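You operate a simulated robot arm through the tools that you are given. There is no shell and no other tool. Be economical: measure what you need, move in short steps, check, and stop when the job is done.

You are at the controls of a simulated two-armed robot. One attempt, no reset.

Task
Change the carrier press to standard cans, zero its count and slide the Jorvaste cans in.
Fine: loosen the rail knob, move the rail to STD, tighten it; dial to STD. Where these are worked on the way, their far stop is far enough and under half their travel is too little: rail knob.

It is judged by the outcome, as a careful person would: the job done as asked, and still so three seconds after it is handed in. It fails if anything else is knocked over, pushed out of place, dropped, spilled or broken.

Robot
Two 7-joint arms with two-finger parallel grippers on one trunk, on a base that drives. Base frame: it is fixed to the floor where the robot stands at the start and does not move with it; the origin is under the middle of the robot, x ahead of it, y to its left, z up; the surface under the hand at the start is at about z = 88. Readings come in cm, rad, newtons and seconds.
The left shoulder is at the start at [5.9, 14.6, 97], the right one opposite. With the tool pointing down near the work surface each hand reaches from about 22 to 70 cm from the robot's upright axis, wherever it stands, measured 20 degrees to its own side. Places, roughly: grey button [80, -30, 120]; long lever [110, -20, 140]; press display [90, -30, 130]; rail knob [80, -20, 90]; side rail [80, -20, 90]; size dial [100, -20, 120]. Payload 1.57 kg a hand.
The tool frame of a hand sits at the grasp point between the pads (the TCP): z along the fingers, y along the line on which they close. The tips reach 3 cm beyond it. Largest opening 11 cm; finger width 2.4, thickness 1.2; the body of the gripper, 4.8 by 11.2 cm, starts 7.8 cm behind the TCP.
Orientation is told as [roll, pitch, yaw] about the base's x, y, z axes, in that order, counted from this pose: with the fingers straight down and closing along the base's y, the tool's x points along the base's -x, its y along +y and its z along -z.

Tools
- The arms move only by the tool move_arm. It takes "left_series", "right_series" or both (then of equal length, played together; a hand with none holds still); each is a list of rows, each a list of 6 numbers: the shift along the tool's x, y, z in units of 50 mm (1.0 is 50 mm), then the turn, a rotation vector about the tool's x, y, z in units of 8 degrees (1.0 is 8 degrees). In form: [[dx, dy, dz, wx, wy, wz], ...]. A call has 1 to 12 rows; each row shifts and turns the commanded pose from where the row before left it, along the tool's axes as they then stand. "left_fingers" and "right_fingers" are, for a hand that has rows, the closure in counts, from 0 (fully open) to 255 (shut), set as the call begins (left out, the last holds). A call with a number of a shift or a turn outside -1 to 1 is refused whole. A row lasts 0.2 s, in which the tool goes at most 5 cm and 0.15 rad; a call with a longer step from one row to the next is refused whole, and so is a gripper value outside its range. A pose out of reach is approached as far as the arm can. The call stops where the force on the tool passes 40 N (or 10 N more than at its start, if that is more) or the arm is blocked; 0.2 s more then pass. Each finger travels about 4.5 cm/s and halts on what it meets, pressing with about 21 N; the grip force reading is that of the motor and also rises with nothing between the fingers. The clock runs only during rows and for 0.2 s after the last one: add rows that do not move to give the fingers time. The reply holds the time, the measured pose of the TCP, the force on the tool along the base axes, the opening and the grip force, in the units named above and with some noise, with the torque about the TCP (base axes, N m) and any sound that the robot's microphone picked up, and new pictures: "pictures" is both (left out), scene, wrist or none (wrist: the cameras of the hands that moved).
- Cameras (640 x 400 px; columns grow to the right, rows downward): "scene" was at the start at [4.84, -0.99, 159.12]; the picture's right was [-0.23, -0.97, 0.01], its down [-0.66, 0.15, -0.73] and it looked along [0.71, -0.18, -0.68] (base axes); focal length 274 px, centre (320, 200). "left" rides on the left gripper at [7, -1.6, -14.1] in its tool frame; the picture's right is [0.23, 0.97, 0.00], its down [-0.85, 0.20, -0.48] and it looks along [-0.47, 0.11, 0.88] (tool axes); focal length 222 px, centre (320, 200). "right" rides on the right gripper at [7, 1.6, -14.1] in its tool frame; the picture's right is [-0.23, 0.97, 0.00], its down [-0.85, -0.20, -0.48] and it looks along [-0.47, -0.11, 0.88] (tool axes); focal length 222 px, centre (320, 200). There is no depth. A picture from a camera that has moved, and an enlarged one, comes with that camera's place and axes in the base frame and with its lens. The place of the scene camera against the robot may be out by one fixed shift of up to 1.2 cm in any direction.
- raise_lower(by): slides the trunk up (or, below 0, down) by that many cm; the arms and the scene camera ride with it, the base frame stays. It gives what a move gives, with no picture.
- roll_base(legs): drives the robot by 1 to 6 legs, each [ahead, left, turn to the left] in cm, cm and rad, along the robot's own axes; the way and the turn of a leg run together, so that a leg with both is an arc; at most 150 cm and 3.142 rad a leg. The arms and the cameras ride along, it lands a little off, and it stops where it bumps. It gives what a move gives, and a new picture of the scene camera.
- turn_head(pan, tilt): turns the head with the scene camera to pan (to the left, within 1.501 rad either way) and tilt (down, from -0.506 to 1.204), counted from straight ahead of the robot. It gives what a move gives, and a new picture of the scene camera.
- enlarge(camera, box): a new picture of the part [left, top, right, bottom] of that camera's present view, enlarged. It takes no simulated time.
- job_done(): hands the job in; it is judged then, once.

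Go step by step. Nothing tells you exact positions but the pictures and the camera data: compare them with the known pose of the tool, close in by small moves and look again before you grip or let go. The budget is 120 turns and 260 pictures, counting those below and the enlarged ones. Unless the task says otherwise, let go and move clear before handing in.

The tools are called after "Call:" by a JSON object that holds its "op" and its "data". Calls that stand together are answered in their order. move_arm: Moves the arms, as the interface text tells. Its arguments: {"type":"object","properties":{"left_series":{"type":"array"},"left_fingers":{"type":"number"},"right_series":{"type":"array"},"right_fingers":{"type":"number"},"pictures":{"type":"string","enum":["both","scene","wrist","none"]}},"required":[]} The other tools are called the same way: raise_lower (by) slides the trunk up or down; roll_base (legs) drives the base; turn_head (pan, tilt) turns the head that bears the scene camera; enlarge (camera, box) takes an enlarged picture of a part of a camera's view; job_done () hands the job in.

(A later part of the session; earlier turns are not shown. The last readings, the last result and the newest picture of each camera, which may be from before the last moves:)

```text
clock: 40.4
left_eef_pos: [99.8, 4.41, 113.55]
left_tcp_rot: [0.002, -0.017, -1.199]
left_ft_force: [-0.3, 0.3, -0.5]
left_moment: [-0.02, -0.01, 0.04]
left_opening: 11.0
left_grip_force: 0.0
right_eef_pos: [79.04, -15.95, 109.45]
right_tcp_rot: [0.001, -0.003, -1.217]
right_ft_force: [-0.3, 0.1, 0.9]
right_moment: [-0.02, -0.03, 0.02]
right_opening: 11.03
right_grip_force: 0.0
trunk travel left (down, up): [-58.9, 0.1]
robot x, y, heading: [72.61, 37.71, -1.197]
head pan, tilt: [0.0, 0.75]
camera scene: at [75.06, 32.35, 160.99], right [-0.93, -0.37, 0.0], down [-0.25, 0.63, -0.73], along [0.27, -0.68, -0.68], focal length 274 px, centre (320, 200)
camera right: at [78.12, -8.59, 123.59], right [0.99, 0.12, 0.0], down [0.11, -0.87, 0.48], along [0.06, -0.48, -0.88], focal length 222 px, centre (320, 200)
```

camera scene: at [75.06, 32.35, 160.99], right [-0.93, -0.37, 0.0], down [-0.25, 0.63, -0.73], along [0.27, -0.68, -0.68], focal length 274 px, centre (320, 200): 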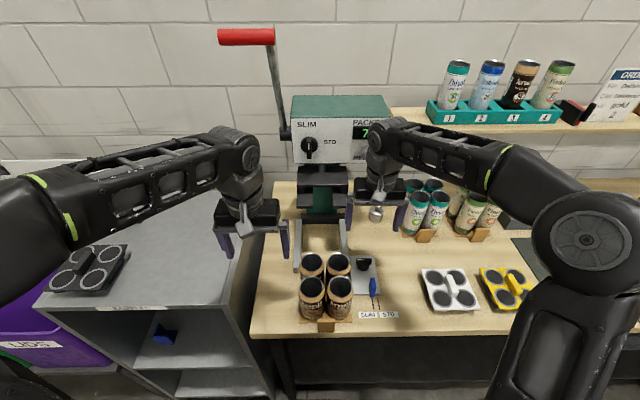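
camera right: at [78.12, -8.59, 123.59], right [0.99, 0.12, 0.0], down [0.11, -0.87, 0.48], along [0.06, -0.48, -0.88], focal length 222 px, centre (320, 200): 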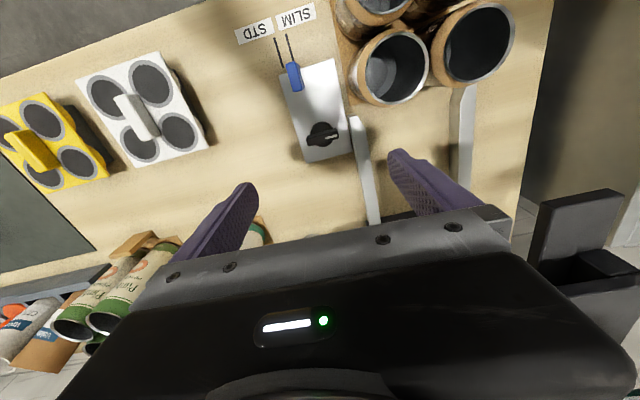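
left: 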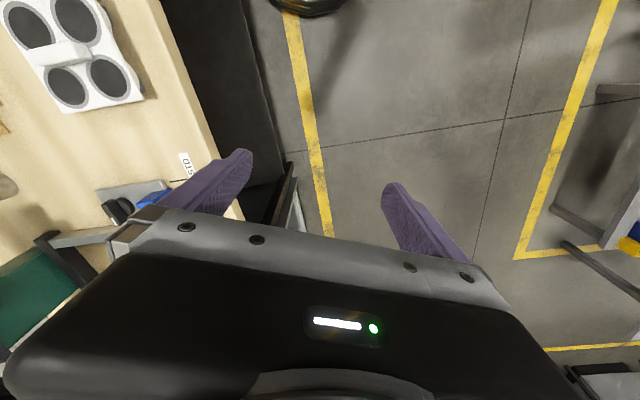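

Call:
{"op": "enlarge", "data": {"camera": "right", "box": [230, 0, 390, 170]}}

```text
2.35 times, centred on (310, 85) of right
camera zoom: at [78.12, -8.59, 123.59], right [0.99, 0.12, 0.0], down [0.11, -0.87, 0.48], along [0.06, -0.48, -0.88], focal length 523 px, centre (344, 471)
```

zoom: 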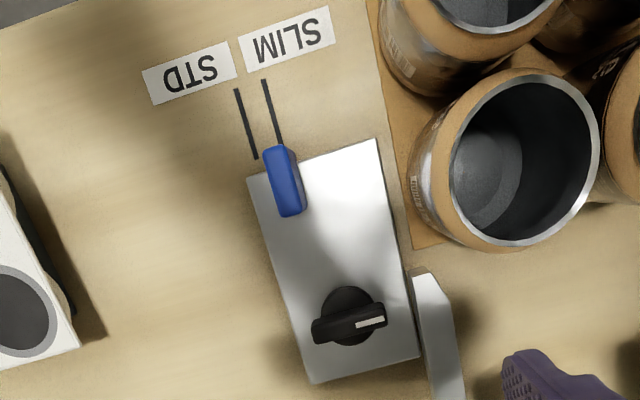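

The knob sits directly under the TCP at about (79.3, −15.7), its bar lying left–right. I'll rotate the hand −89° so that the fingers straddle the bar.

Call:
{"op": "move_arm", "data": {"right_series": [[0, 0, 0, 0, 0, 1], [0, 0, 0, 0, 0, 1], [0, 0, 0, 0, 0, 1], [0, 0, 0, 0, 0, 1], [0, 0, 0, 0, 0, 1], [0, 0, 0, 0, 0, 1], [0, 0, 0, 0, 0, 1], [0, 0, 0, 0, 0, 1], [0, 0, 0, 0, 0, 1], [0, 0, 0, 0, 0, 1], [0, 0, 0, 0, 0, 1], [0, 0, 0, 0, 0, 0.1]], "right_fingers": 100, "pictures": "both"}}

```text
clock: 43.0
left_eef_pos: [99.88, 4.36, 113.47]
left_tcp_rot: [0.003, -0.018, -1.199]
left_ft_force: [-0.7, -0.8, 0.4]
left_moment: [0.0, 0.0, 0.03]
left_opening: 10.99
left_grip_force: 0.0
right_eef_pos: [79.07, -15.98, 109.43]
right_tcp_rot: [0.003, 0.0, -2.768]
right_ft_force: [-0.3, -0.4, 0.3]
right_moment: [0.0, 0.0, -0.01]
right_opening: 6.69
right_grip_force: 0.0
trunk travel left (down, up): [-58.9, 0.1]
robot x, y, heading: [72.54, 37.5, -1.198]
head pan, tilt: [0.0, 0.75]
camera scene: at [75.13, 32.34, 160.99], right [-0.93, -0.37, 0.0], down [-0.25, 0.63, -0.73], along [0.27, -0.68, -0.68], focal length 274 px, centre (320, 200)
camera right: at [86.02, -14.8, 123.64], right [0.14, -0.99, 0.0], down [-0.87, -0.12, 0.48], along [-0.47, -0.07, -0.88], focal length 222 px, centre (320, 200)
```

scene: 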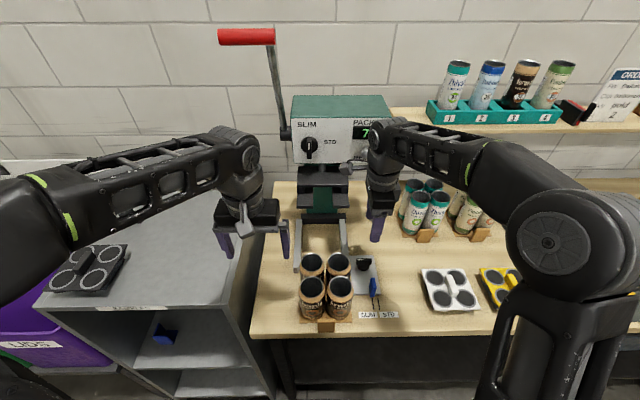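
right: 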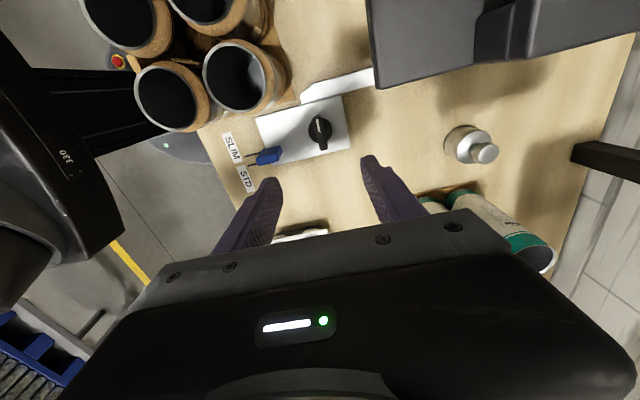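

Call:
{"op": "move_arm", "data": {"right_series": [[0.1, 0, 0.6, 0, 0, 0], [0, 0, 0.8, 0, 0, 0], [0, 0, 0.6, 0, 0, 0], [0, 0, 0.4, 0, 0, 0], [0, 0, 0, 0, 0, 0]], "pictures": "both"}}

Call:
{"op": "enlarge", "data": {"camera": "right", "box": [210, 60, 430, 240]}}

```text
clock: 44.2
left_eef_pos: [99.85, 4.48, 113.68]
left_tcp_rot: [0.002, -0.018, -1.199]
left_ft_force: [0.1, -0.5, -0.1]
left_moment: [-0.03, -0.01, 0.01]
left_opening: 11.01
left_grip_force: 0.0
right_eef_pos: [79.43, -15.78, 97.53]
right_tcp_rot: [0.004, -0.003, -2.766]
right_ft_force: [1.2, 0.9, -0.2]
right_moment: [0.01, -0.03, 0.05]
right_opening: 6.69
right_grip_force: 0.0
trunk travel left (down, up): [-58.9, 0.1]
robot x, y, heading: [72.28, 37.74, -1.198]
head pan, tilt: [0.0, 0.75]
camera scene: at [75.12, 32.35, 160.99], right [-0.93, -0.37, 0.0], down [-0.25, 0.63, -0.73], along [0.27, -0.68, -0.68], focal length 274 px, centre (320, 200)
camera right: at [86.54, -14.56, 111.61], right [0.15, -0.99, 0.0], down [-0.87, -0.13, 0.48], along [-0.47, -0.07, -0.88], focal length 222 px, centre (320, 200)
```

scene: 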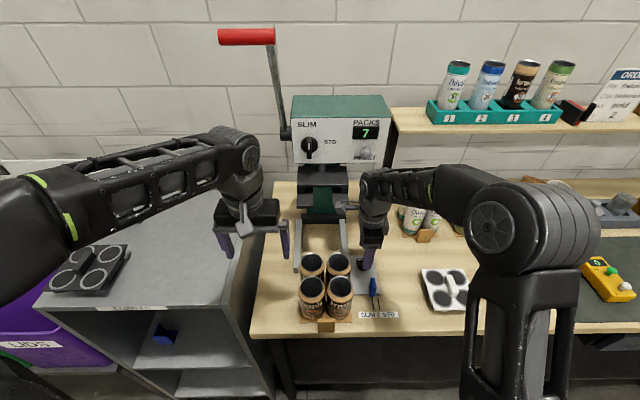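
right: 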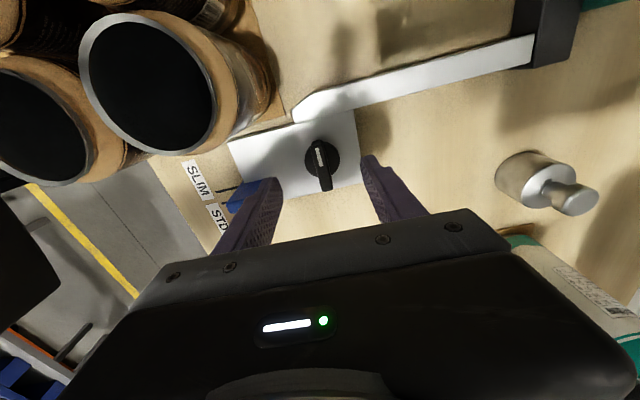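

```text
2.22 times, centred on (320, 150) of right
camera zoom: at [86.54, -14.56, 111.61], right [0.15, -0.99, 0.0], down [-0.87, -0.13, 0.48], along [-0.47, -0.07, -0.88], focal length 494 px, centre (320, 311)
```

zoom: 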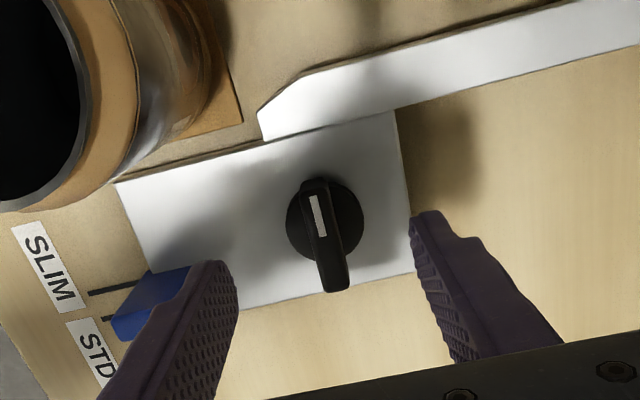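

Well aligned. I'll narrow the fingers and go down onto the bar, watching force.

Call:
{"op": "move_arm", "data": {"right_series": [[0.07, 0, 0, 0, 0, 0], [0, 0, 0, 0, 0, 0], [0, 0, 0.3, 0, 0, 0], [0, 0, 0.3, 0, 0, 0], [0, 0, 0.25, 0, 0, 0], [0, 0, 0, 0, 0, 0]], "right_fingers": 150, "pictures": "wrist"}}

```text
clock: 45.6
left_eef_pos: [99.82, 4.42, 113.59]
left_tcp_rot: [0.003, -0.017, -1.198]
left_ft_force: [0.0, 0.3, 0.5]
left_moment: [0.02, 0.02, 0.02]
left_opening: 11.0
left_grip_force: 0.1
right_eef_pos: [79.66, -15.73, 93.14]
right_tcp_rot: [0.003, -0.004, -2.765]
right_ft_force: [-0.7, -0.4, 0.8]
right_moment: [0.0, -0.02, 0.0]
right_opening: 4.55
right_grip_force: 0.1
trunk travel left (down, up): [-58.9, 0.1]
robot x, y, heading: [72.4, 38.1, -1.192]
head pan, tilt: [0.0, 0.75]
camera right: at [86.77, -14.46, 107.42], right [0.15, -0.99, 0.0], down [-0.87, -0.13, 0.48], along [-0.47, -0.07, -0.88], focal length 222 px, centre (320, 200)
```

right: 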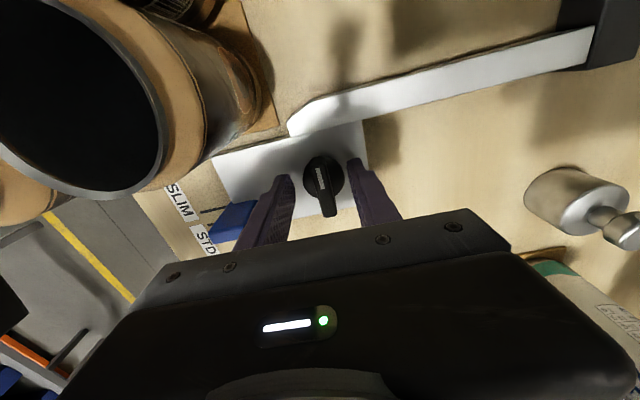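

Call:
{"op": "move_arm", "data": {"right_series": [[0, 0, -0.08, 0, 0, 0], [0, 0, 0, 0, 0, 0], [0, 0, 0, 0, 0, 0], [0, 0, 0, 0, 0, 0], [0, 0, 0, 0, 0, 0]], "right_fingers": 255, "pictures": "wrist"}}

```text
clock: 46.8
left_eef_pos: [99.81, 4.24, 113.6]
left_tcp_rot: [0.004, -0.015, -1.2]
left_ft_force: [0.0, 0.6, 0.2]
left_moment: [0.01, -0.01, 0.01]
left_opening: 11.01
left_grip_force: 0.1
right_eef_pos: [79.78, -15.97, 93.72]
right_tcp_rot: [0.006, 0.0, -2.766]
right_ft_force: [2.4, -10.4, 4.6]
right_moment: [0.26, 0.01, 0.57]
right_opening: 1.17
right_grip_force: 29.3
trunk travel left (down, up): [-58.9, 0.1]
robot x, y, heading: [72.26, 37.64, -1.198]
head pan, tilt: [0.0, 0.75]
camera right: at [86.85, -14.61, 107.87], right [0.15, -0.99, 0.01], down [-0.87, -0.13, 0.48], along [-0.47, -0.07, -0.88], focal length 222 px, centre (320, 200)
```

right: 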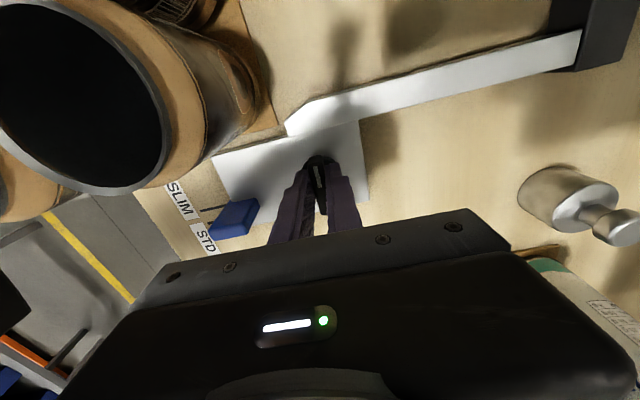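

Gripped the bar (1.17 cm). Now turn counter‑clockwise to loosen.

Call:
{"op": "move_arm", "data": {"right_series": [[0, 0.05, 0, 0, 0, -0.5], [0, 0, 0, 0, 0, -0.7], [0, 0, 0, 0, 0, -0.8], [0, 0, 0, 0, 0, -0.8], [0, 0, 0, 0, 0, -0.8], [0, 0, 0, 0, 0, 0]], "pictures": "wrist"}}

```text
clock: 48.2
left_eef_pos: [99.77, 4.53, 113.68]
left_tcp_rot: [0.004, -0.02, -1.199]
left_ft_force: [-0.3, -0.2, 0.1]
left_moment: [0.0, -0.04, -0.02]
left_opening: 11.01
left_grip_force: 0.0
right_eef_pos: [79.69, -15.77, 93.57]
right_tcp_rot: [0.002, -0.002, -2.261]
right_ft_force: [-8.5, 8.8, 13.5]
right_moment: [0.64, 0.0, -0.05]
right_opening: 1.19
right_grip_force: 29.1
trunk travel left (down, up): [-58.9, 0.1]
robot x, y, heading: [72.65, 37.68, -1.198]
head pan, tilt: [0.0, 0.75]
camera right: at [85.38, -11.2, 107.85], right [0.61, -0.8, 0.0], down [-0.7, -0.53, 0.48], along [-0.38, -0.29, -0.88], focal length 222 px, centre (320, 200)
```

right: 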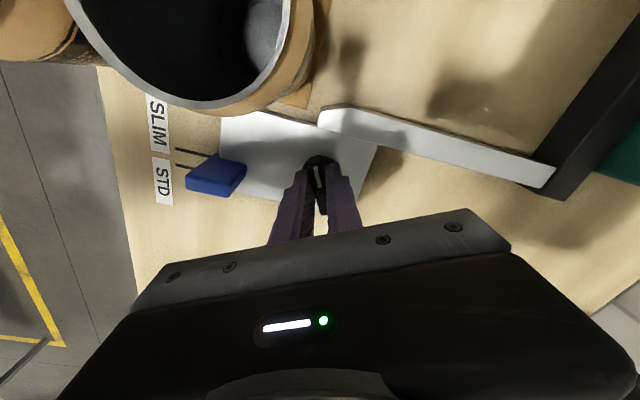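

Call:
{"op": "move_arm", "data": {"right_series": [[0, -0.04, 0, 0, 0, -0.6], [0, 0, 0, 0, 0, -0.8], [0, 0, 0, 0, 0, -0.8], [0, 0, 0, 0, 0, -0.8], [0, 0, 0, 0, 0, -0.8], [0, 0, 0, 0, 0, -0.8], [0, 0, 0, 0, 0, 0]], "pictures": "wrist"}}

```text
clock: 49.8
left_eef_pos: [99.71, 4.62, 113.64]
left_tcp_rot: [0.006, -0.019, -1.199]
left_ft_force: [-0.4, -0.7, 0.1]
left_moment: [-0.01, -0.01, -0.01]
left_opening: 11.0
left_grip_force: 0.0
right_eef_pos: [79.47, -15.55, 93.7]
right_tcp_rot: [-0.001, -0.003, -1.622]
right_ft_force: [-15.3, 16.0, 2.4]
right_moment: [-0.42, 0.23, -0.05]
right_opening: 1.17
right_grip_force: 28.8
trunk travel left (down, up): [-58.9, 0.1]
robot x, y, heading: [72.16, 37.58, -1.193]
head pan, tilt: [0.0, 0.75]
camera right: at [81.42, -8.56, 107.84], right [0.96, -0.28, 0.0], down [-0.24, -0.84, 0.48], along [-0.13, -0.46, -0.88], focal length 222 px, centre (320, 200)
```

right: 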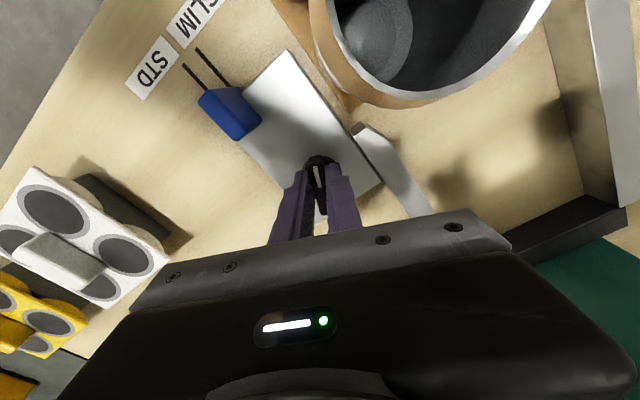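

Call:
{"op": "move_arm", "data": {"right_series": [[0.04, -0.05, 0, 0, 0, -0.6], [0, 0, 0, 0, 0, -0.7], [0, 0, 0, 0, 0, -0.7], [0, 0, 0, 0, 0, -0.7], [0, 0, 0, 0, 0, 0]], "pictures": "wrist"}}

```text
clock: 51.0
left_eef_pos: [99.68, 4.45, 113.61]
left_tcp_rot: [0.004, -0.017, -1.197]
left_ft_force: [1.2, 0.6, 0.3]
left_moment: [-0.03, -0.02, -0.01]
left_opening: 10.98
left_grip_force: 0.0
right_eef_pos: [79.31, -15.64, 93.65]
right_tcp_rot: [0.0, -0.005, -1.243]
right_ft_force: [-13.2, 6.7, 0.5]
right_moment: [-0.4, 0.08, -0.06]
right_opening: 1.19
right_grip_force: 29.3
trunk travel left (down, up): [-58.9, 0.1]
robot x, y, heading: [72.61, 37.51, -1.198]
head pan, tilt: [0.0, 0.75]
camera right: at [78.55, -8.3, 107.82], right [1.0, 0.1, 0.0], down [0.09, -0.87, 0.48], along [0.05, -0.48, -0.88], focal length 222 px, centre (320, 200)
```

right: 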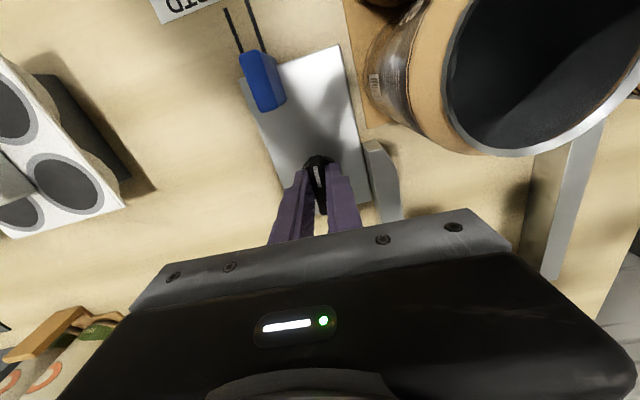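

Call:
{"op": "move_arm", "data": {"right_series": [[0.02, -0.05, 0, 0, 0, -0.6], [0, 0, 0, 0, 0, -0.7], [0, 0, 0, 0, 0, -0.7], [0, 0, 0, 0, 0, -0.7], [0, 0, 0, 0, 0, 0]], "pictures": "wrist"}}

```text
clock: 52.2
left_eef_pos: [99.79, 4.44, 113.53]
left_tcp_rot: [0.006, -0.017, -1.199]
left_ft_force: [-0.3, 0.3, 0.2]
left_moment: [-0.01, 0.02, -0.02]
left_opening: 11.01
left_grip_force: 0.1
right_eef_pos: [79.13, -15.63, 93.62]
right_tcp_rot: [-0.002, -0.004, -0.865]
right_ft_force: [-5.5, -3.8, 0.1]
right_moment: [-0.74, -0.57, -0.05]
right_opening: 1.16
right_grip_force: 29.3
trunk travel left (down, up): [-58.9, 0.1]
robot x, y, heading: [72.59, 37.45, -1.195]
head pan, tilt: [0.0, 0.75]
camera right: at [75.81, -9.13, 107.81], right [0.89, 0.46, 0.0], down [0.4, -0.78, 0.48], along [0.22, -0.43, -0.88], focal length 222 px, centre (320, 200)
```

right: 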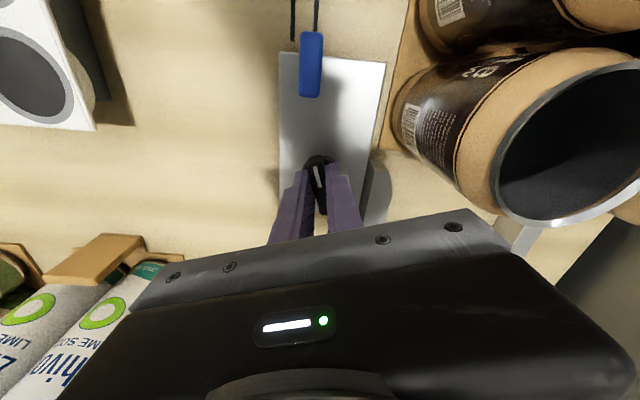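

Call:
{"op": "move_arm", "data": {"right_series": [[0, 0, 0, 0, 0, -0.6], [0, 0, 0, 0, 0, -0.7], [0, 0, 0, 0, 0, -0.7], [0, 0, 0, 0, 0, -0.7], [0, 0, 0, 0, 0, -0.7], [0, 0, 0, 0, 0, -0.7], [0, 0, 0, 0, 0, 0]], "pictures": "wrist"}}

```text
clock: 53.8
left_eef_pos: [99.71, 4.37, 113.57]
left_tcp_rot: [0.006, -0.019, -1.198]
left_ft_force: [0.4, 0.2, -0.2]
left_moment: [-0.02, -0.03, -0.01]
left_opening: 11.02
left_grip_force: 0.1
right_eef_pos: [78.94, -15.59, 93.73]
right_tcp_rot: [-0.003, 0.0, -0.294]
right_ft_force: [-14.2, -9.1, 10.3]
right_moment: [0.45, 0.21, -1.32]
right_opening: 2.05
right_grip_force: 33.7
trunk travel left (down, up): [-58.9, 0.1]
robot x, y, heading: [72.43, 37.63, -1.193]
head pan, tilt: [0.0, 0.75]
camera right: at [72.68, -11.86, 107.84], right [0.5, 0.87, 0.0], down [0.76, -0.44, 0.48], along [0.41, -0.24, -0.88], focal length 222 px, centre (320, 200)
```

right: 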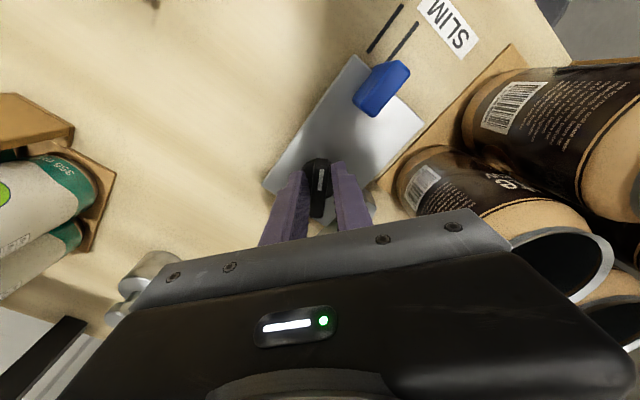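

The knob hit its stop at about 125° (torque −1.3 N m, bar skewed in the fingers): loosened. Release, rise, rotate the hand to face the blue tab.

Call:
{"op": "move_arm", "data": {"right_series": [[0, 0, 0, 0, 0, 0.3], [0, 0, 0, 0, 0, 0], [0, 0, 0, 0, 0, 0], [0, 0, -0.4, 0, 0, 0], [0, 0, -0.8, 0, 0, 0], [0, 0, -0.8, 0, 0, 0], [0, 0, 0, 0, 0, 0]], "right_fingers": 150, "pictures": "none"}}

Call:
{"op": "move_arm", "data": {"right_series": [[0, 0, 0, 0, 0, 0.9], [0, 0, 0, 0, 0, 0.9], [0, 0, 0, 0, 0, 0.9], [0, 0, 0, 0, 0, 0.9], [0, 0, 0, 0, 0, 0.9], [0, 0, 0, 0, 0, 0.9], [0, 0, 0, 0, 0, 0.77], [0, 0, 0, 0, 0, 0]], "pictures": "wrist"}}

Call:
{"op": "enlarge", "data": {"camera": "right", "box": [220, 0, 420, 170]}}

```text
clock: 55.4
left_eef_pos: [99.87, 4.48, 113.58]
left_tcp_rot: [0.003, -0.018, -1.198]
left_ft_force: [0.0, -0.1, -0.1]
left_moment: [-0.05, 0.0, -0.04]
left_opening: 11.02
left_grip_force: 0.0
right_eef_pos: [79.22, -15.48, 103.87]
right_tcp_rot: [-0.003, -0.001, -0.338]
right_ft_force: [0.0, -0.7, 0.5]
right_moment: [0.01, -0.01, 0.0]
right_opening: 4.53
right_grip_force: 0.1
trunk travel left (down, up): [-58.9, 0.1]
robot x, y, heading: [72.76, 37.51, -1.197]
head pan, tilt: [0.0, 0.75]
```

```text
clock: 57.2
left_eef_pos: [99.9, 4.38, 113.58]
left_tcp_rot: [0.002, -0.017, -1.199]
left_ft_force: [0.2, 0.0, 0.1]
left_moment: [-0.02, -0.02, 0.01]
left_opening: 10.99
left_grip_force: 0.0
right_eef_pos: [79.23, -15.65, 103.71]
right_tcp_rot: [0.001, -0.005, -1.199]
right_ft_force: [-1.2, -0.4, -0.3]
right_moment: [0.01, 0.0, 0.0]
right_opening: 4.53
right_grip_force: 0.0
trunk travel left (down, up): [-58.9, 0.1]
robot x, y, heading: [72.56, 37.2, -1.201]
head pan, tilt: [0.0, 0.75]
camera right: at [78.13, -8.3, 117.79], right [0.99, 0.14, 0.0], down [0.12, -0.87, 0.48], along [0.07, -0.48, -0.88], focal length 222 px, centre (320, 200)
```

right: 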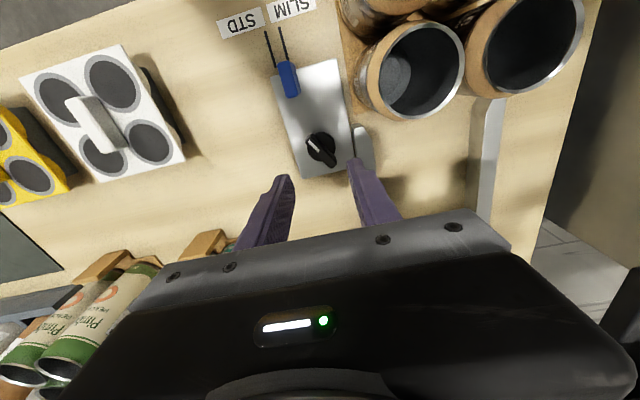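

```text
2.35 times, centred on (320, 85) of right
camera zoom: at [78.13, -8.3, 117.79], right [0.99, 0.14, 0.0], down [0.12, -0.87, 0.48], along [0.07, -0.48, -0.88], focal length 523 px, centre (320, 471)
```

zoom: 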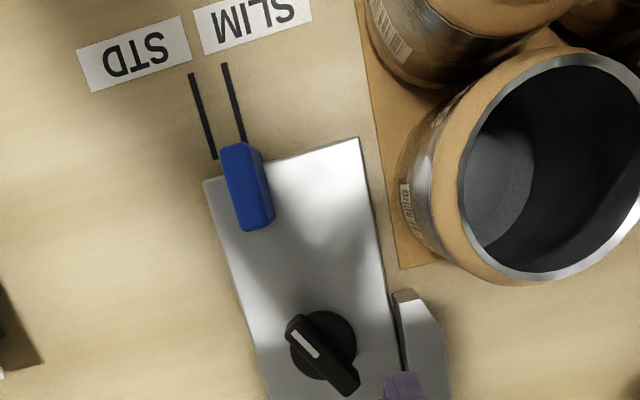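

Knob visibly turned ~110°. The rail is still at SLIM; next go over the blue tab at about A=35.8, L=66.8.

Call:
{"op": "move_arm", "data": {"right_series": [[0.5, -0.1, 0, 0, 0, 0], [0.5, -0.1, 0.3, 0, 0, 0], [0.5, -0.05, 0.4, 0, 0, 0], [0, 0, 0.4, 0, 0, 0], [0, 0, 0, 0, 0, 0]], "pictures": "both"}}

```text
clock: 58.4
left_eef_pos: [99.79, 4.47, 113.5]
left_tcp_rot: [0.004, -0.017, -1.2]
left_ft_force: [-0.4, -0.2, -0.9]
left_moment: [-0.03, -0.01, 0.04]
left_opening: 11.01
left_grip_force: 0.1
right_eef_pos: [75.29, -8.96, 97.89]
right_tcp_rot: [-0.001, -0.003, -1.199]
right_ft_force: [-0.2, 0.5, -0.2]
right_moment: [-0.07, -0.01, -0.01]
right_opening: 4.53
right_grip_force: 0.0
trunk travel left (down, up): [-58.9, 0.1]
robot x, y, heading: [72.45, 37.38, -1.199]
head pan, tilt: [0.0, 0.75]
camera scene: at [75.09, 32.4, 160.99], right [-0.93, -0.37, 0.0], down [-0.25, 0.63, -0.73], along [0.27, -0.68, -0.68], focal length 274 px, centre (320, 200)
camera right: at [74.23, -1.69, 112.1], right [0.99, 0.14, 0.0], down [0.13, -0.87, 0.48], along [0.07, -0.48, -0.88], focal length 222 px, centre (320, 200)
```

scene: 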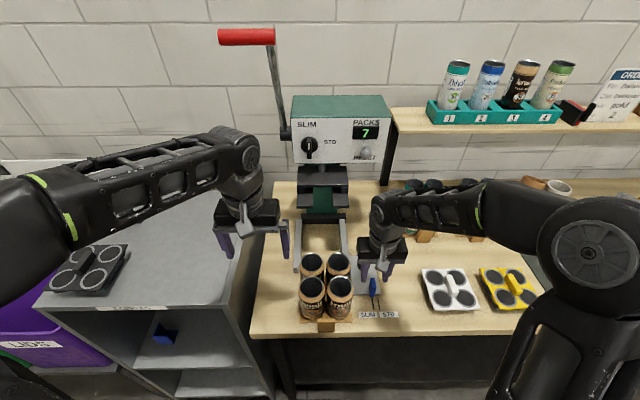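
right: 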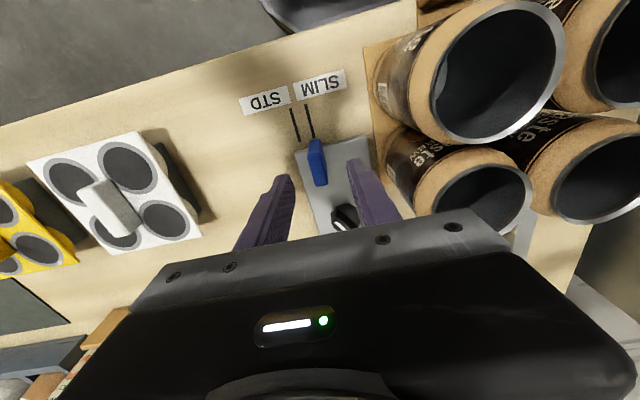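

Call:
{"op": "move_arm", "data": {"right_series": [[0.14, 0, 0, 0, 0, 0], [0, 0, 0.3, 0, 0, 0], [0, 0, 0.3, 0, 0, 0], [0, 0, 0.28, 0, 0, 0], [0, 0, 0, 0, 0, 0]], "pictures": "wrist"}}

```text
clock: 59.6
left_eef_pos: [99.76, 4.5, 113.49]
left_tcp_rot: [0.003, -0.018, -1.199]
left_ft_force: [-0.2, -0.6, -0.1]
left_moment: [-0.03, -0.02, 0.01]
left_opening: 10.99
left_grip_force: 0.1
right_eef_pos: [75.05, -8.43, 93.58]
right_tcp_rot: [-0.002, -0.004, -1.199]
right_ft_force: [-0.9, -0.1, 0.7]
right_moment: [0.0, 0.01, 0.01]
right_opening: 4.51
right_grip_force: 0.0
trunk travel left (down, up): [-58.9, 0.1]
robot x, y, heading: [72.45, 37.62, -1.197]
head pan, tilt: [0.0, 0.75]
camera right: at [74.06, -1.06, 107.74], right [0.99, 0.14, 0.0], down [0.13, -0.87, 0.48], along [0.07, -0.48, -0.88], focal length 222 px, centre (320, 200)
```

right: 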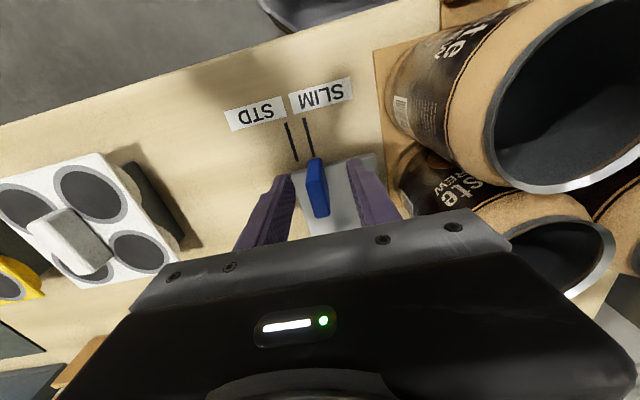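

The tab is between the pads. Close on it.

Call:
{"op": "move_arm", "data": {"right_series": [[0, 0, 0, 0, 0, 0], [0, 0, 0, 0, 0, 0], [0, 0, 0, 0, 0, 0], [0, 0, 0, 0, 0, 0], [0, 0, 0, 0, 0, 0]], "right_fingers": 255, "pictures": "wrist"}}

Call:
{"op": "enlarge", "data": {"camera": "right", "box": [220, 70, 420, 250]}}

```text
clock: 60.8
left_eef_pos: [99.7, 4.34, 113.65]
left_tcp_rot: [0.006, -0.017, -1.199]
left_ft_force: [-0.6, -0.4, -0.5]
left_moment: [0.01, 0.01, -0.01]
left_opening: 10.99
left_grip_force: 0.1
right_eef_pos: [74.85, -8.43, 93.62]
right_tcp_rot: [0.0, -0.003, -1.198]
right_ft_force: [-16.8, -8.4, 6.4]
right_moment: [0.3, 0.42, 0.64]
right_opening: 1.31
right_grip_force: 29.9
trunk travel left (down, up): [-58.9, 0.1]
robot x, y, heading: [72.64, 37.47, -1.193]
head pan, tilt: [0.0, 0.75]
camera right: at [73.82, -1.18, 107.74], right [0.99, 0.14, 0.0], down [0.12, -0.87, 0.48], along [0.07, -0.48, -0.88], focal length 222 px, centre (320, 200)
```

right: 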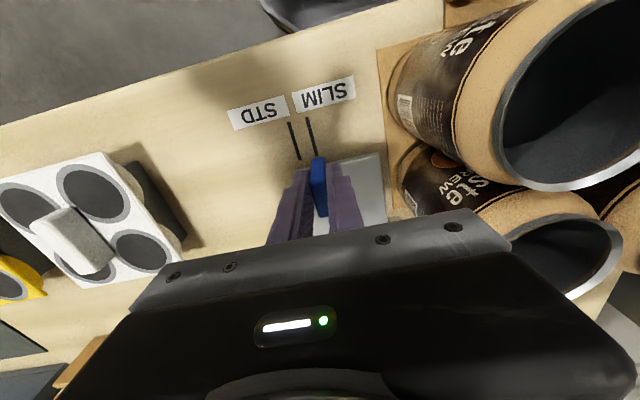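

```text
2.22 times, centred on (320, 160) of right
camera zoom: at [73.82, -1.18, 107.74], right [0.99, 0.14, 0.0], down [0.12, -0.87, 0.48], along [0.07, -0.48, -0.88], focal length 494 px, centre (320, 289)
```

zoom: 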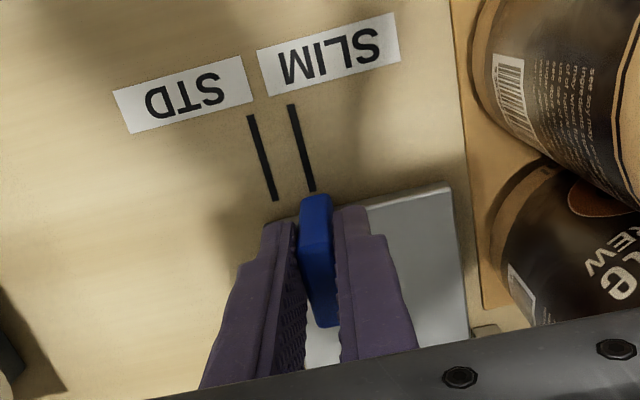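

Tab exactly on the SLIM line (L=66.6); the STD line is at L≈65.0. Slide the rail right.

Call:
{"op": "move_arm", "data": {"right_series": [[0, -0.08, 0, 0, 0, 0], [0, -0.1, 0, 0, 0, 0], [0, -0.1, 0, 0, 0, 0], [0, -0.08, 0, 0, 0, 0], [0, 0, 0, 0, 0, 0]], "pictures": "none"}}

Call:
{"op": "enlarge", "data": {"camera": "right", "box": [220, 70, 420, 250]}}

Call:
{"op": "enlarge", "data": {"camera": "scene", "box": [270, 210, 430, 340]}}

```text
clock: 62.0
left_eef_pos: [99.81, 4.31, 113.52]
left_tcp_rot: [0.003, -0.016, -1.2]
left_ft_force: [-0.7, -0.2, 0.5]
left_moment: [0.0, 0.0, 0.03]
left_opening: 11.01
left_grip_force: 0.0
right_eef_pos: [73.36, -9.1, 93.66]
right_tcp_rot: [0.0, -0.002, -1.195]
right_ft_force: [0.3, 3.4, -12.2]
right_moment: [-0.66, -0.44, 0.66]
right_opening: 1.29
right_grip_force: 29.7
trunk travel left (down, up): [-58.9, 0.1]
robot x, y, heading: [72.3, 37.89, -1.194]
head pan, tilt: [0.0, 0.75]
```

```text
2.22 times, centred on (320, 160) of right
camera zoom: at [72.31, -1.81, 107.75], right [0.99, 0.14, 0.0], down [0.13, -0.87, 0.48], along [0.07, -0.48, -0.88], focal length 494 px, centre (320, 289)
```

zoom: 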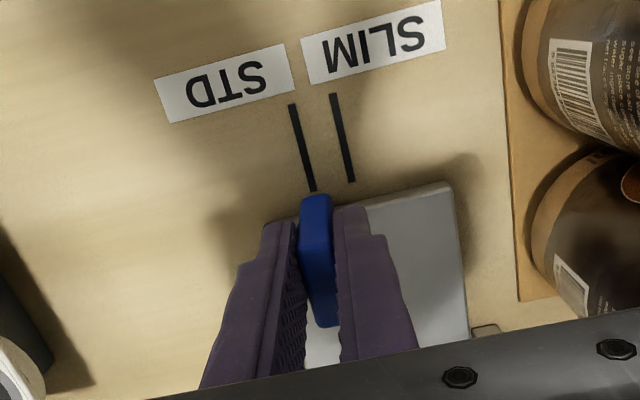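

```text
3.08 times, centred on (350, 275) of scene
camera zoom: at [75.14, 32.28, 160.97], right [-0.93, -0.37, 0.0], down [-0.25, 0.64, -0.73], along [0.27, -0.68, -0.68], focal length 843 px, centre (228, -31)
```

zoom: 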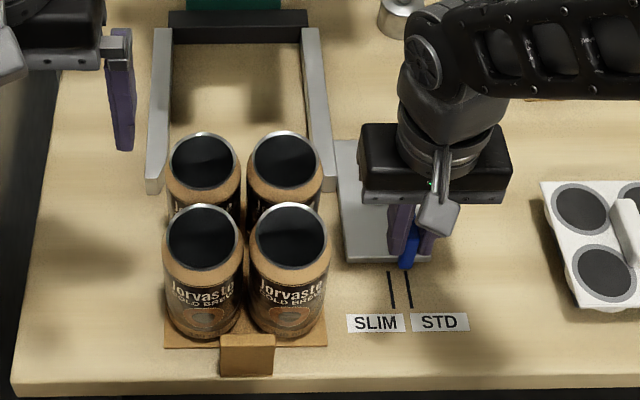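

Rail sits on STD now. Release, lift, and go back over the knob to tighten it.

Call:
{"op": "move_arm", "data": {"right_series": [[0, 0, 0, 0, 0, 0], [0, 0, 0, 0, 0, 0], [0, 0, 0, 0, 0, 0], [0, 0, -0.4, 0, 0, 0], [0, 0, -0.8, 0, 0, 0], [-0.4, 0.1, -0.3, 0, 0, 0], [-0.6, 0.1, 0, 0, 0, 0], [-0.6, 0.1, 0, 0, 0, -0.8], [0, 0, 0, 0, 0, -0.9], [0, 0, 0, 0, 0, -0.9], [0, 0, 0, 0, 0, -0.8], [0, 0, 0, 0, 0, 0]], "right_fingers": 150, "pictures": "both"}}

Call:
{"op": "enlarge", "data": {"camera": "right", "box": [220, 60, 420, 240]}}

```text
clock: 64.6
left_eef_pos: [99.85, 4.35, 113.55]
left_tcp_rot: [0.005, -0.017, -1.199]
left_ft_force: [0.1, 0.8, -0.2]
left_moment: [-0.02, 0.01, 0.01]
left_opening: 11.01
left_grip_force: 0.1
right_eef_pos: [77.6, -15.88, 101.22]
right_tcp_rot: [-0.003, -0.002, -0.723]
right_ft_force: [0.6, -0.5, -0.2]
right_moment: [0.04, -0.02, -0.02]
right_opening: 4.53
right_grip_force: 0.3
trunk travel left (down, up): [-58.9, 0.1]
robot x, y, heading: [72.5, 37.65, -1.201]
head pan, tilt: [0.0, 0.75]
camera scene: at [75.14, 32.32, 160.98], right [-0.93, -0.37, 0.0], down [-0.25, 0.64, -0.73], along [0.27, -0.68, -0.68], focal length 274 px, centre (320, 200)
camera right: at [73.44, -9.93, 115.39], right [0.81, 0.58, 0.0], down [0.51, -0.71, 0.48], along [0.28, -0.39, -0.88], focal length 222 px, centre (320, 200)
```

scene: 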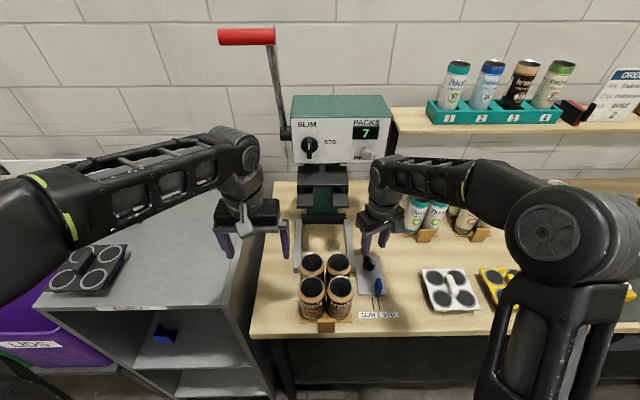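
right: 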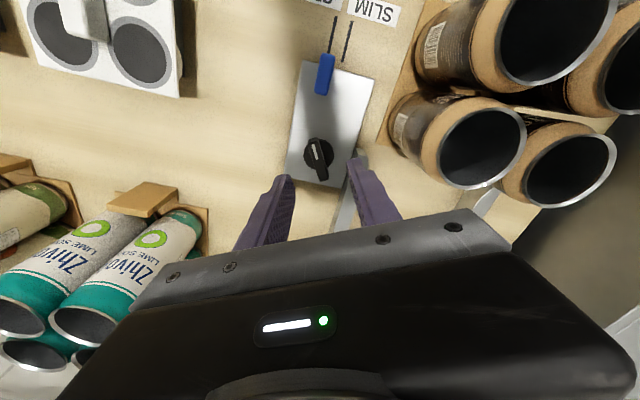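

```text
2.22 times, centred on (320, 150) of right
camera zoom: at [73.44, -9.93, 115.39], right [0.81, 0.58, 0.0], down [0.51, -0.71, 0.48], along [0.28, -0.39, -0.88], focal length 494 px, centre (320, 311)
```

zoom: 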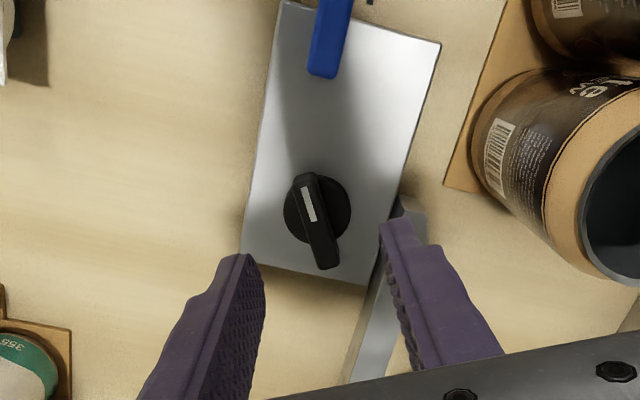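

Aligned with the bar. Descend and grip.

Call:
{"op": "move_arm", "data": {"right_series": [[-0.08, -0.01, 0.3, 0, 0, 0], [0, 0, 0.5, 0, 0, 0], [0, 0, 0.4, 0, 0, 0], [0, 0, 0.32, 0, 0, 0], [0, 0, 0, 0, 0, 0]], "pictures": "wrist"}}

Call:
{"op": "move_arm", "data": {"right_series": [[0, 0, 0, 0, 0, 0], [0, 0, 0, 0, 0, 0], [0, 0, 0, 0, 0, 0], [0, 0, 0, 0, 0, 0], [0, 0, 0, 0, 0, 0]], "right_fingers": 255, "pictures": "wrist"}}

```text
clock: 65.8
left_eef_pos: [99.8, 4.44, 113.58]
left_tcp_rot: [0.003, -0.018, -1.2]
left_ft_force: [0.1, -0.6, -1.0]
left_moment: [0.02, 0.01, 0.01]
left_opening: 10.99
left_grip_force: 0.0
right_eef_pos: [77.85, -16.34, 93.51]
right_tcp_rot: [-0.001, -0.002, -0.724]
right_ft_force: [0.1, 0.2, -0.4]
right_moment: [-0.03, -0.02, 0.01]
right_opening: 4.52
right_grip_force: 0.2
trunk travel left (down, up): [-58.9, 0.1]
robot x, y, heading: [72.44, 37.31, -1.196]
head pan, tilt: [0.0, 0.75]
camera right: at [73.75, -10.3, 107.7], right [0.82, 0.58, 0.0], down [0.51, -0.71, 0.48], along [0.28, -0.39, -0.88], focal length 222 px, centre (320, 200)
```

right: 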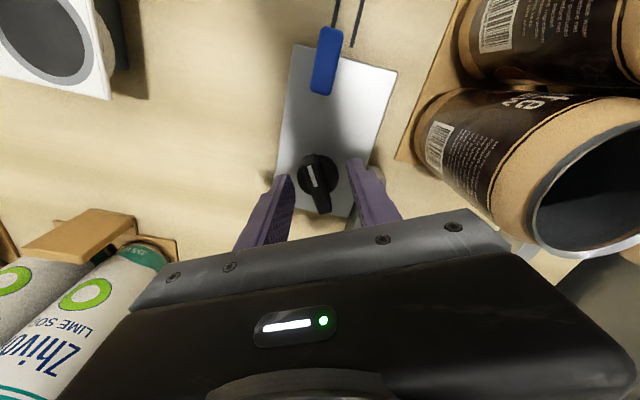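

```text
clock: 67.0
left_eef_pos: [99.83, 4.41, 113.59]
left_tcp_rot: [0.004, -0.017, -1.199]
left_ft_force: [0.4, -1.2, -0.6]
left_moment: [-0.02, -0.03, 0.02]
left_opening: 10.99
left_grip_force: 0.1
right_eef_pos: [77.84, -16.38, 93.49]
right_tcp_rot: [-0.001, -0.002, -0.722]
right_ft_force: [0.1, -2.5, 0.0]
right_moment: [-0.03, -0.16, -0.01]
right_opening: 1.18
right_grip_force: 29.4
trunk travel left (down, up): [-58.9, 0.1]
robot x, y, heading: [72.69, 37.4, -1.195]
head pan, tilt: [0.0, 0.75]
camera right: at [73.75, -10.34, 107.7], right [0.81, 0.58, 0.0], down [0.51, -0.71, 0.48], along [0.28, -0.39, -0.88], focal length 222 px, centre (320, 200)
```

right: 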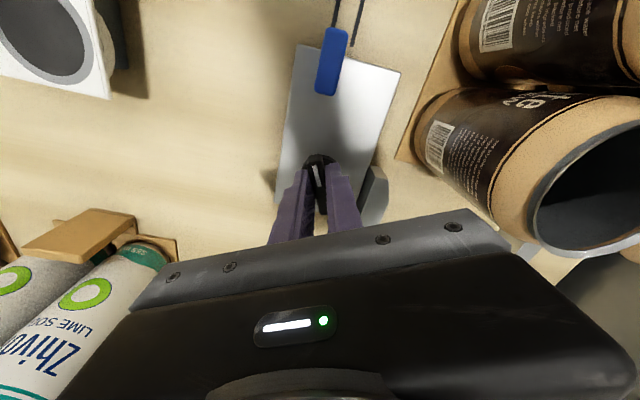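

Call:
{"op": "enlarge", "data": {"camera": "right", "box": [260, 0, 420, 120]}}

Call:
{"op": "enlarge", "data": {"camera": "scene", "box": [330, 250, 430, 330]}}

```text
3.33 times, centred on (340, 60) of right
camera zoom: at [73.75, -10.34, 107.7], right [0.81, 0.58, 0.0], down [0.51, -0.71, 0.48], along [0.28, -0.39, -0.88], focal length 740 px, centre (253, 667)
```

zoom: 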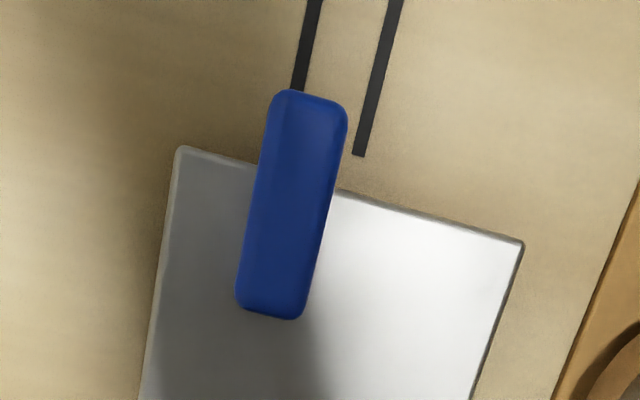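

```text
5.00 times, centred on (380, 290) of scene
camera zoom: at [75.12, 32.3, 160.98], right [-0.93, -0.37, 0.0], down [-0.25, 0.64, -0.73], along [0.27, -0.68, -0.68], focal length 1370 px, centre (20, -250)
```

zoom: 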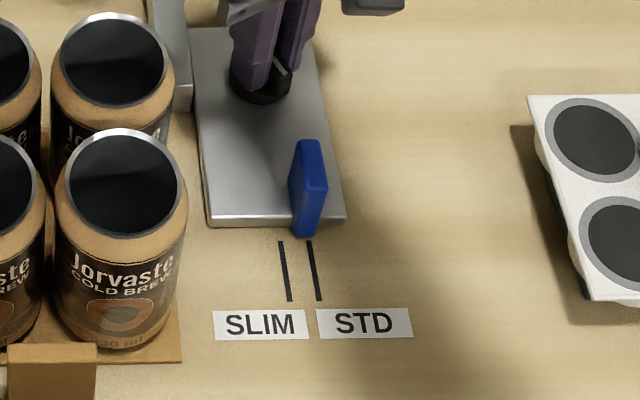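

The tab is on the STD line. Tighten clockwise in steps, checking the tab stays on STD.

Call:
{"op": "move_arm", "data": {"right_series": [[0.01, -0.02, 0, 0, 0, 0.5], [0, 0, 0, 0, 0, 0.7], [0, 0, 0, 0, 0, 0.7], [0, 0, 0, 0, 0, 0.7], [0, 0, 0, 0, 0, 0.7], [0, 0, 0, 0, 0, 0.7], [0, 0, 0, 0, 0, 0.7], [0, 0, 0, 0, 0, 0]], "pictures": "none"}}

Call:
{"op": "enlarge", "data": {"camera": "scene", "box": [330, 250, 430, 330]}}

```text
clock: 68.8
left_eef_pos: [100.01, 4.47, 113.45]
left_tcp_rot: [0.004, -0.016, -1.198]
left_ft_force: [-0.8, 0.0, 0.1]
left_moment: [0.03, 0.0, 0.0]
left_opening: 10.97
left_grip_force: 0.0
right_eef_pos: [77.88, -16.39, 93.55]
right_tcp_rot: [0.0, -0.002, -1.381]
right_ft_force: [4.2, -2.7, -8.8]
right_moment: [-0.71, -0.28, 0.04]
right_opening: 1.17
right_grip_force: 29.0
trunk travel left (down, up): [-58.9, 0.1]
robot x, y, heading: [72.25, 37.15, -1.203]
head pan, tilt: [0.0, 0.75]
```

```text
5.00 times, centred on (380, 290) of scene
camera zoom: at [75.19, 32.22, 160.98], right [-0.93, -0.37, 0.0], down [-0.25, 0.64, -0.73], along [0.27, -0.68, -0.68], focal length 1370 px, centre (20, -250)
```

zoom: 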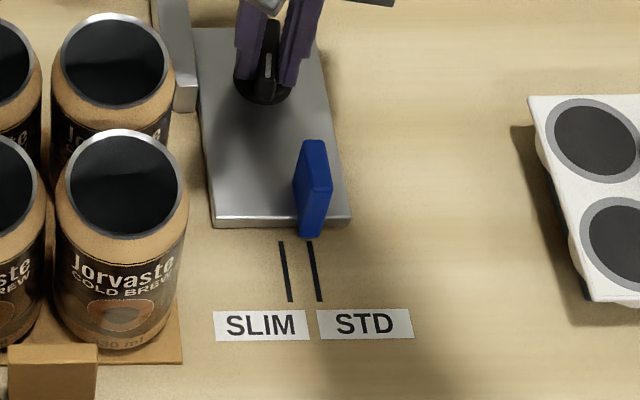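

Call:
{"op": "move_arm", "data": {"right_series": [[0, 0.03, 0, 0, 0, 0.5], [0, 0, 0, 0, 0, 0.7], [0, 0, 0, 0, 0, 0.7], [0, 0, 0, 0, 0, 0.7], [0, 0, 0, 0, 0, 0.7], [0, 0, 0, 0, 0, 0.7], [0, 0, 0, 0, 0, 0.7], [0, 0, 0, 0, 0, 0]], "pictures": "none"}}

Call:
{"op": "enlarge", "data": {"camera": "scene", "box": [330, 250, 430, 330]}}

```text
clock: 70.6
left_eef_pos: [99.98, 4.28, 113.52]
left_tcp_rot: [0.003, -0.015, -1.196]
left_ft_force: [-0.1, 0.1, 0.6]
left_moment: [0.0, -0.01, 0.04]
left_opening: 11.01
left_grip_force: 0.1
right_eef_pos: [77.96, -16.41, 93.46]
right_tcp_rot: [0.002, -0.002, -2.036]
right_ft_force: [5.7, -4.2, -9.7]
right_moment: [-0.75, 0.23, 0.01]
right_opening: 1.17
right_grip_force: 28.7
trunk travel left (down, up): [-58.9, 0.1]
robot x, y, heading: [72.81, 37.26, -1.195]
head pan, tilt: [0.0, 0.75]
```

```text
5.00 times, centred on (380, 290) of scene
camera zoom: at [75.24, 32.17, 160.97], right [-0.93, -0.37, 0.0], down [-0.25, 0.64, -0.73], along [0.27, -0.68, -0.68], focal length 1370 px, centre (20, -250)
```

zoom: 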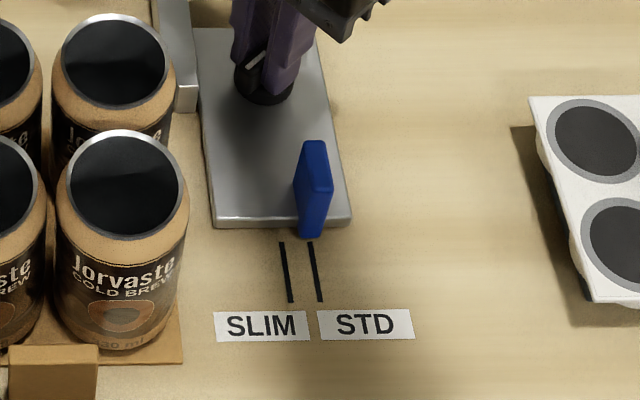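

Call:
{"op": "move_arm", "data": {"right_series": [[0.015, 0.015, 0, 0, 0, 0.5], [0, 0, 0, 0, 0, 0.7], [0, 0, 0, 0, 0, 0.7], [0, 0, 0, 0, 0, 0.7], [0, 0, 0, 0, 0, 0.7], [0, 0, 0, 0, 0, 0.7], [0, 0, 0, 0, 0, 0.7], [0, 0, 0, 0, 0, 0.7], [0, 0, 0, 0, 0, 0]], "pictures": "wrist"}}

Call:
{"op": "enlarge", "data": {"camera": "scene", "box": [330, 250, 430, 330]}}

```text
clock: 72.6
left_eef_pos: [99.98, 4.27, 113.44]
left_tcp_rot: [0.003, -0.015, -1.2]
left_ft_force: [0.0, -0.4, 0.6]
left_moment: [-0.03, -0.03, -0.01]
left_opening: 10.98
left_grip_force: 0.1
right_eef_pos: [78.11, -16.55, 93.56]
right_tcp_rot: [0.006, -0.001, -2.792]
right_ft_force: [9.1, -19.5, 5.8]
right_moment: [0.0, 0.33, 0.72]
right_opening: 1.22
right_grip_force: 29.4
trunk travel left (down, up): [-58.9, 0.1]
robot x, y, heading: [72.66, 37.81, -1.198]
head pan, tilt: [0.0, 0.75]
camera right: at [85.25, -15.42, 107.75], right [0.12, -0.99, 0.01], down [-0.87, -0.1, 0.48], along [-0.47, -0.06, -0.88], focal length 222 px, centre (320, 200)
```

right: 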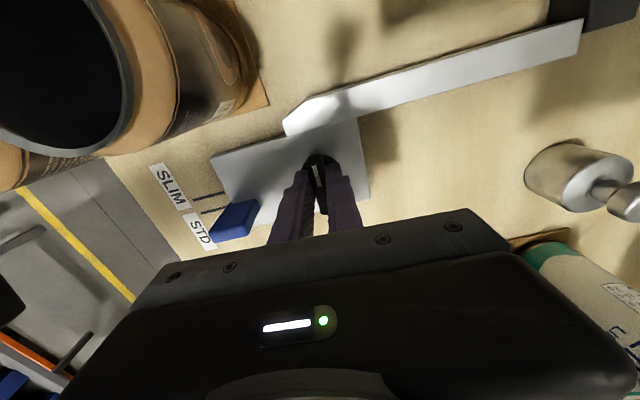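

```text
5.00 times, centred on (380, 290) of scene
camera zoom: at [75.26, 32.1, 160.99], right [-0.93, -0.37, 0.0], down [-0.25, 0.64, -0.73], along [0.27, -0.68, -0.68], focal length 1370 px, centre (20, -250)
```

zoom: 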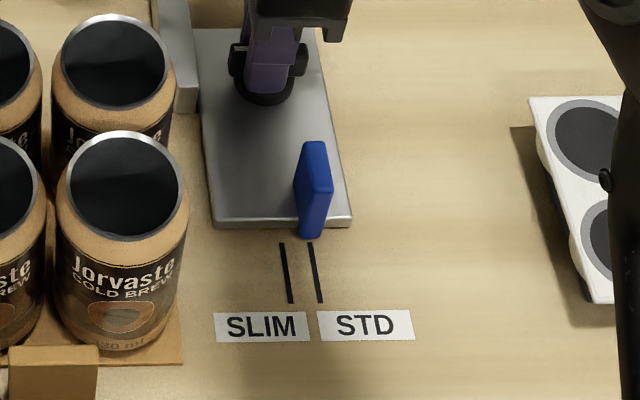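

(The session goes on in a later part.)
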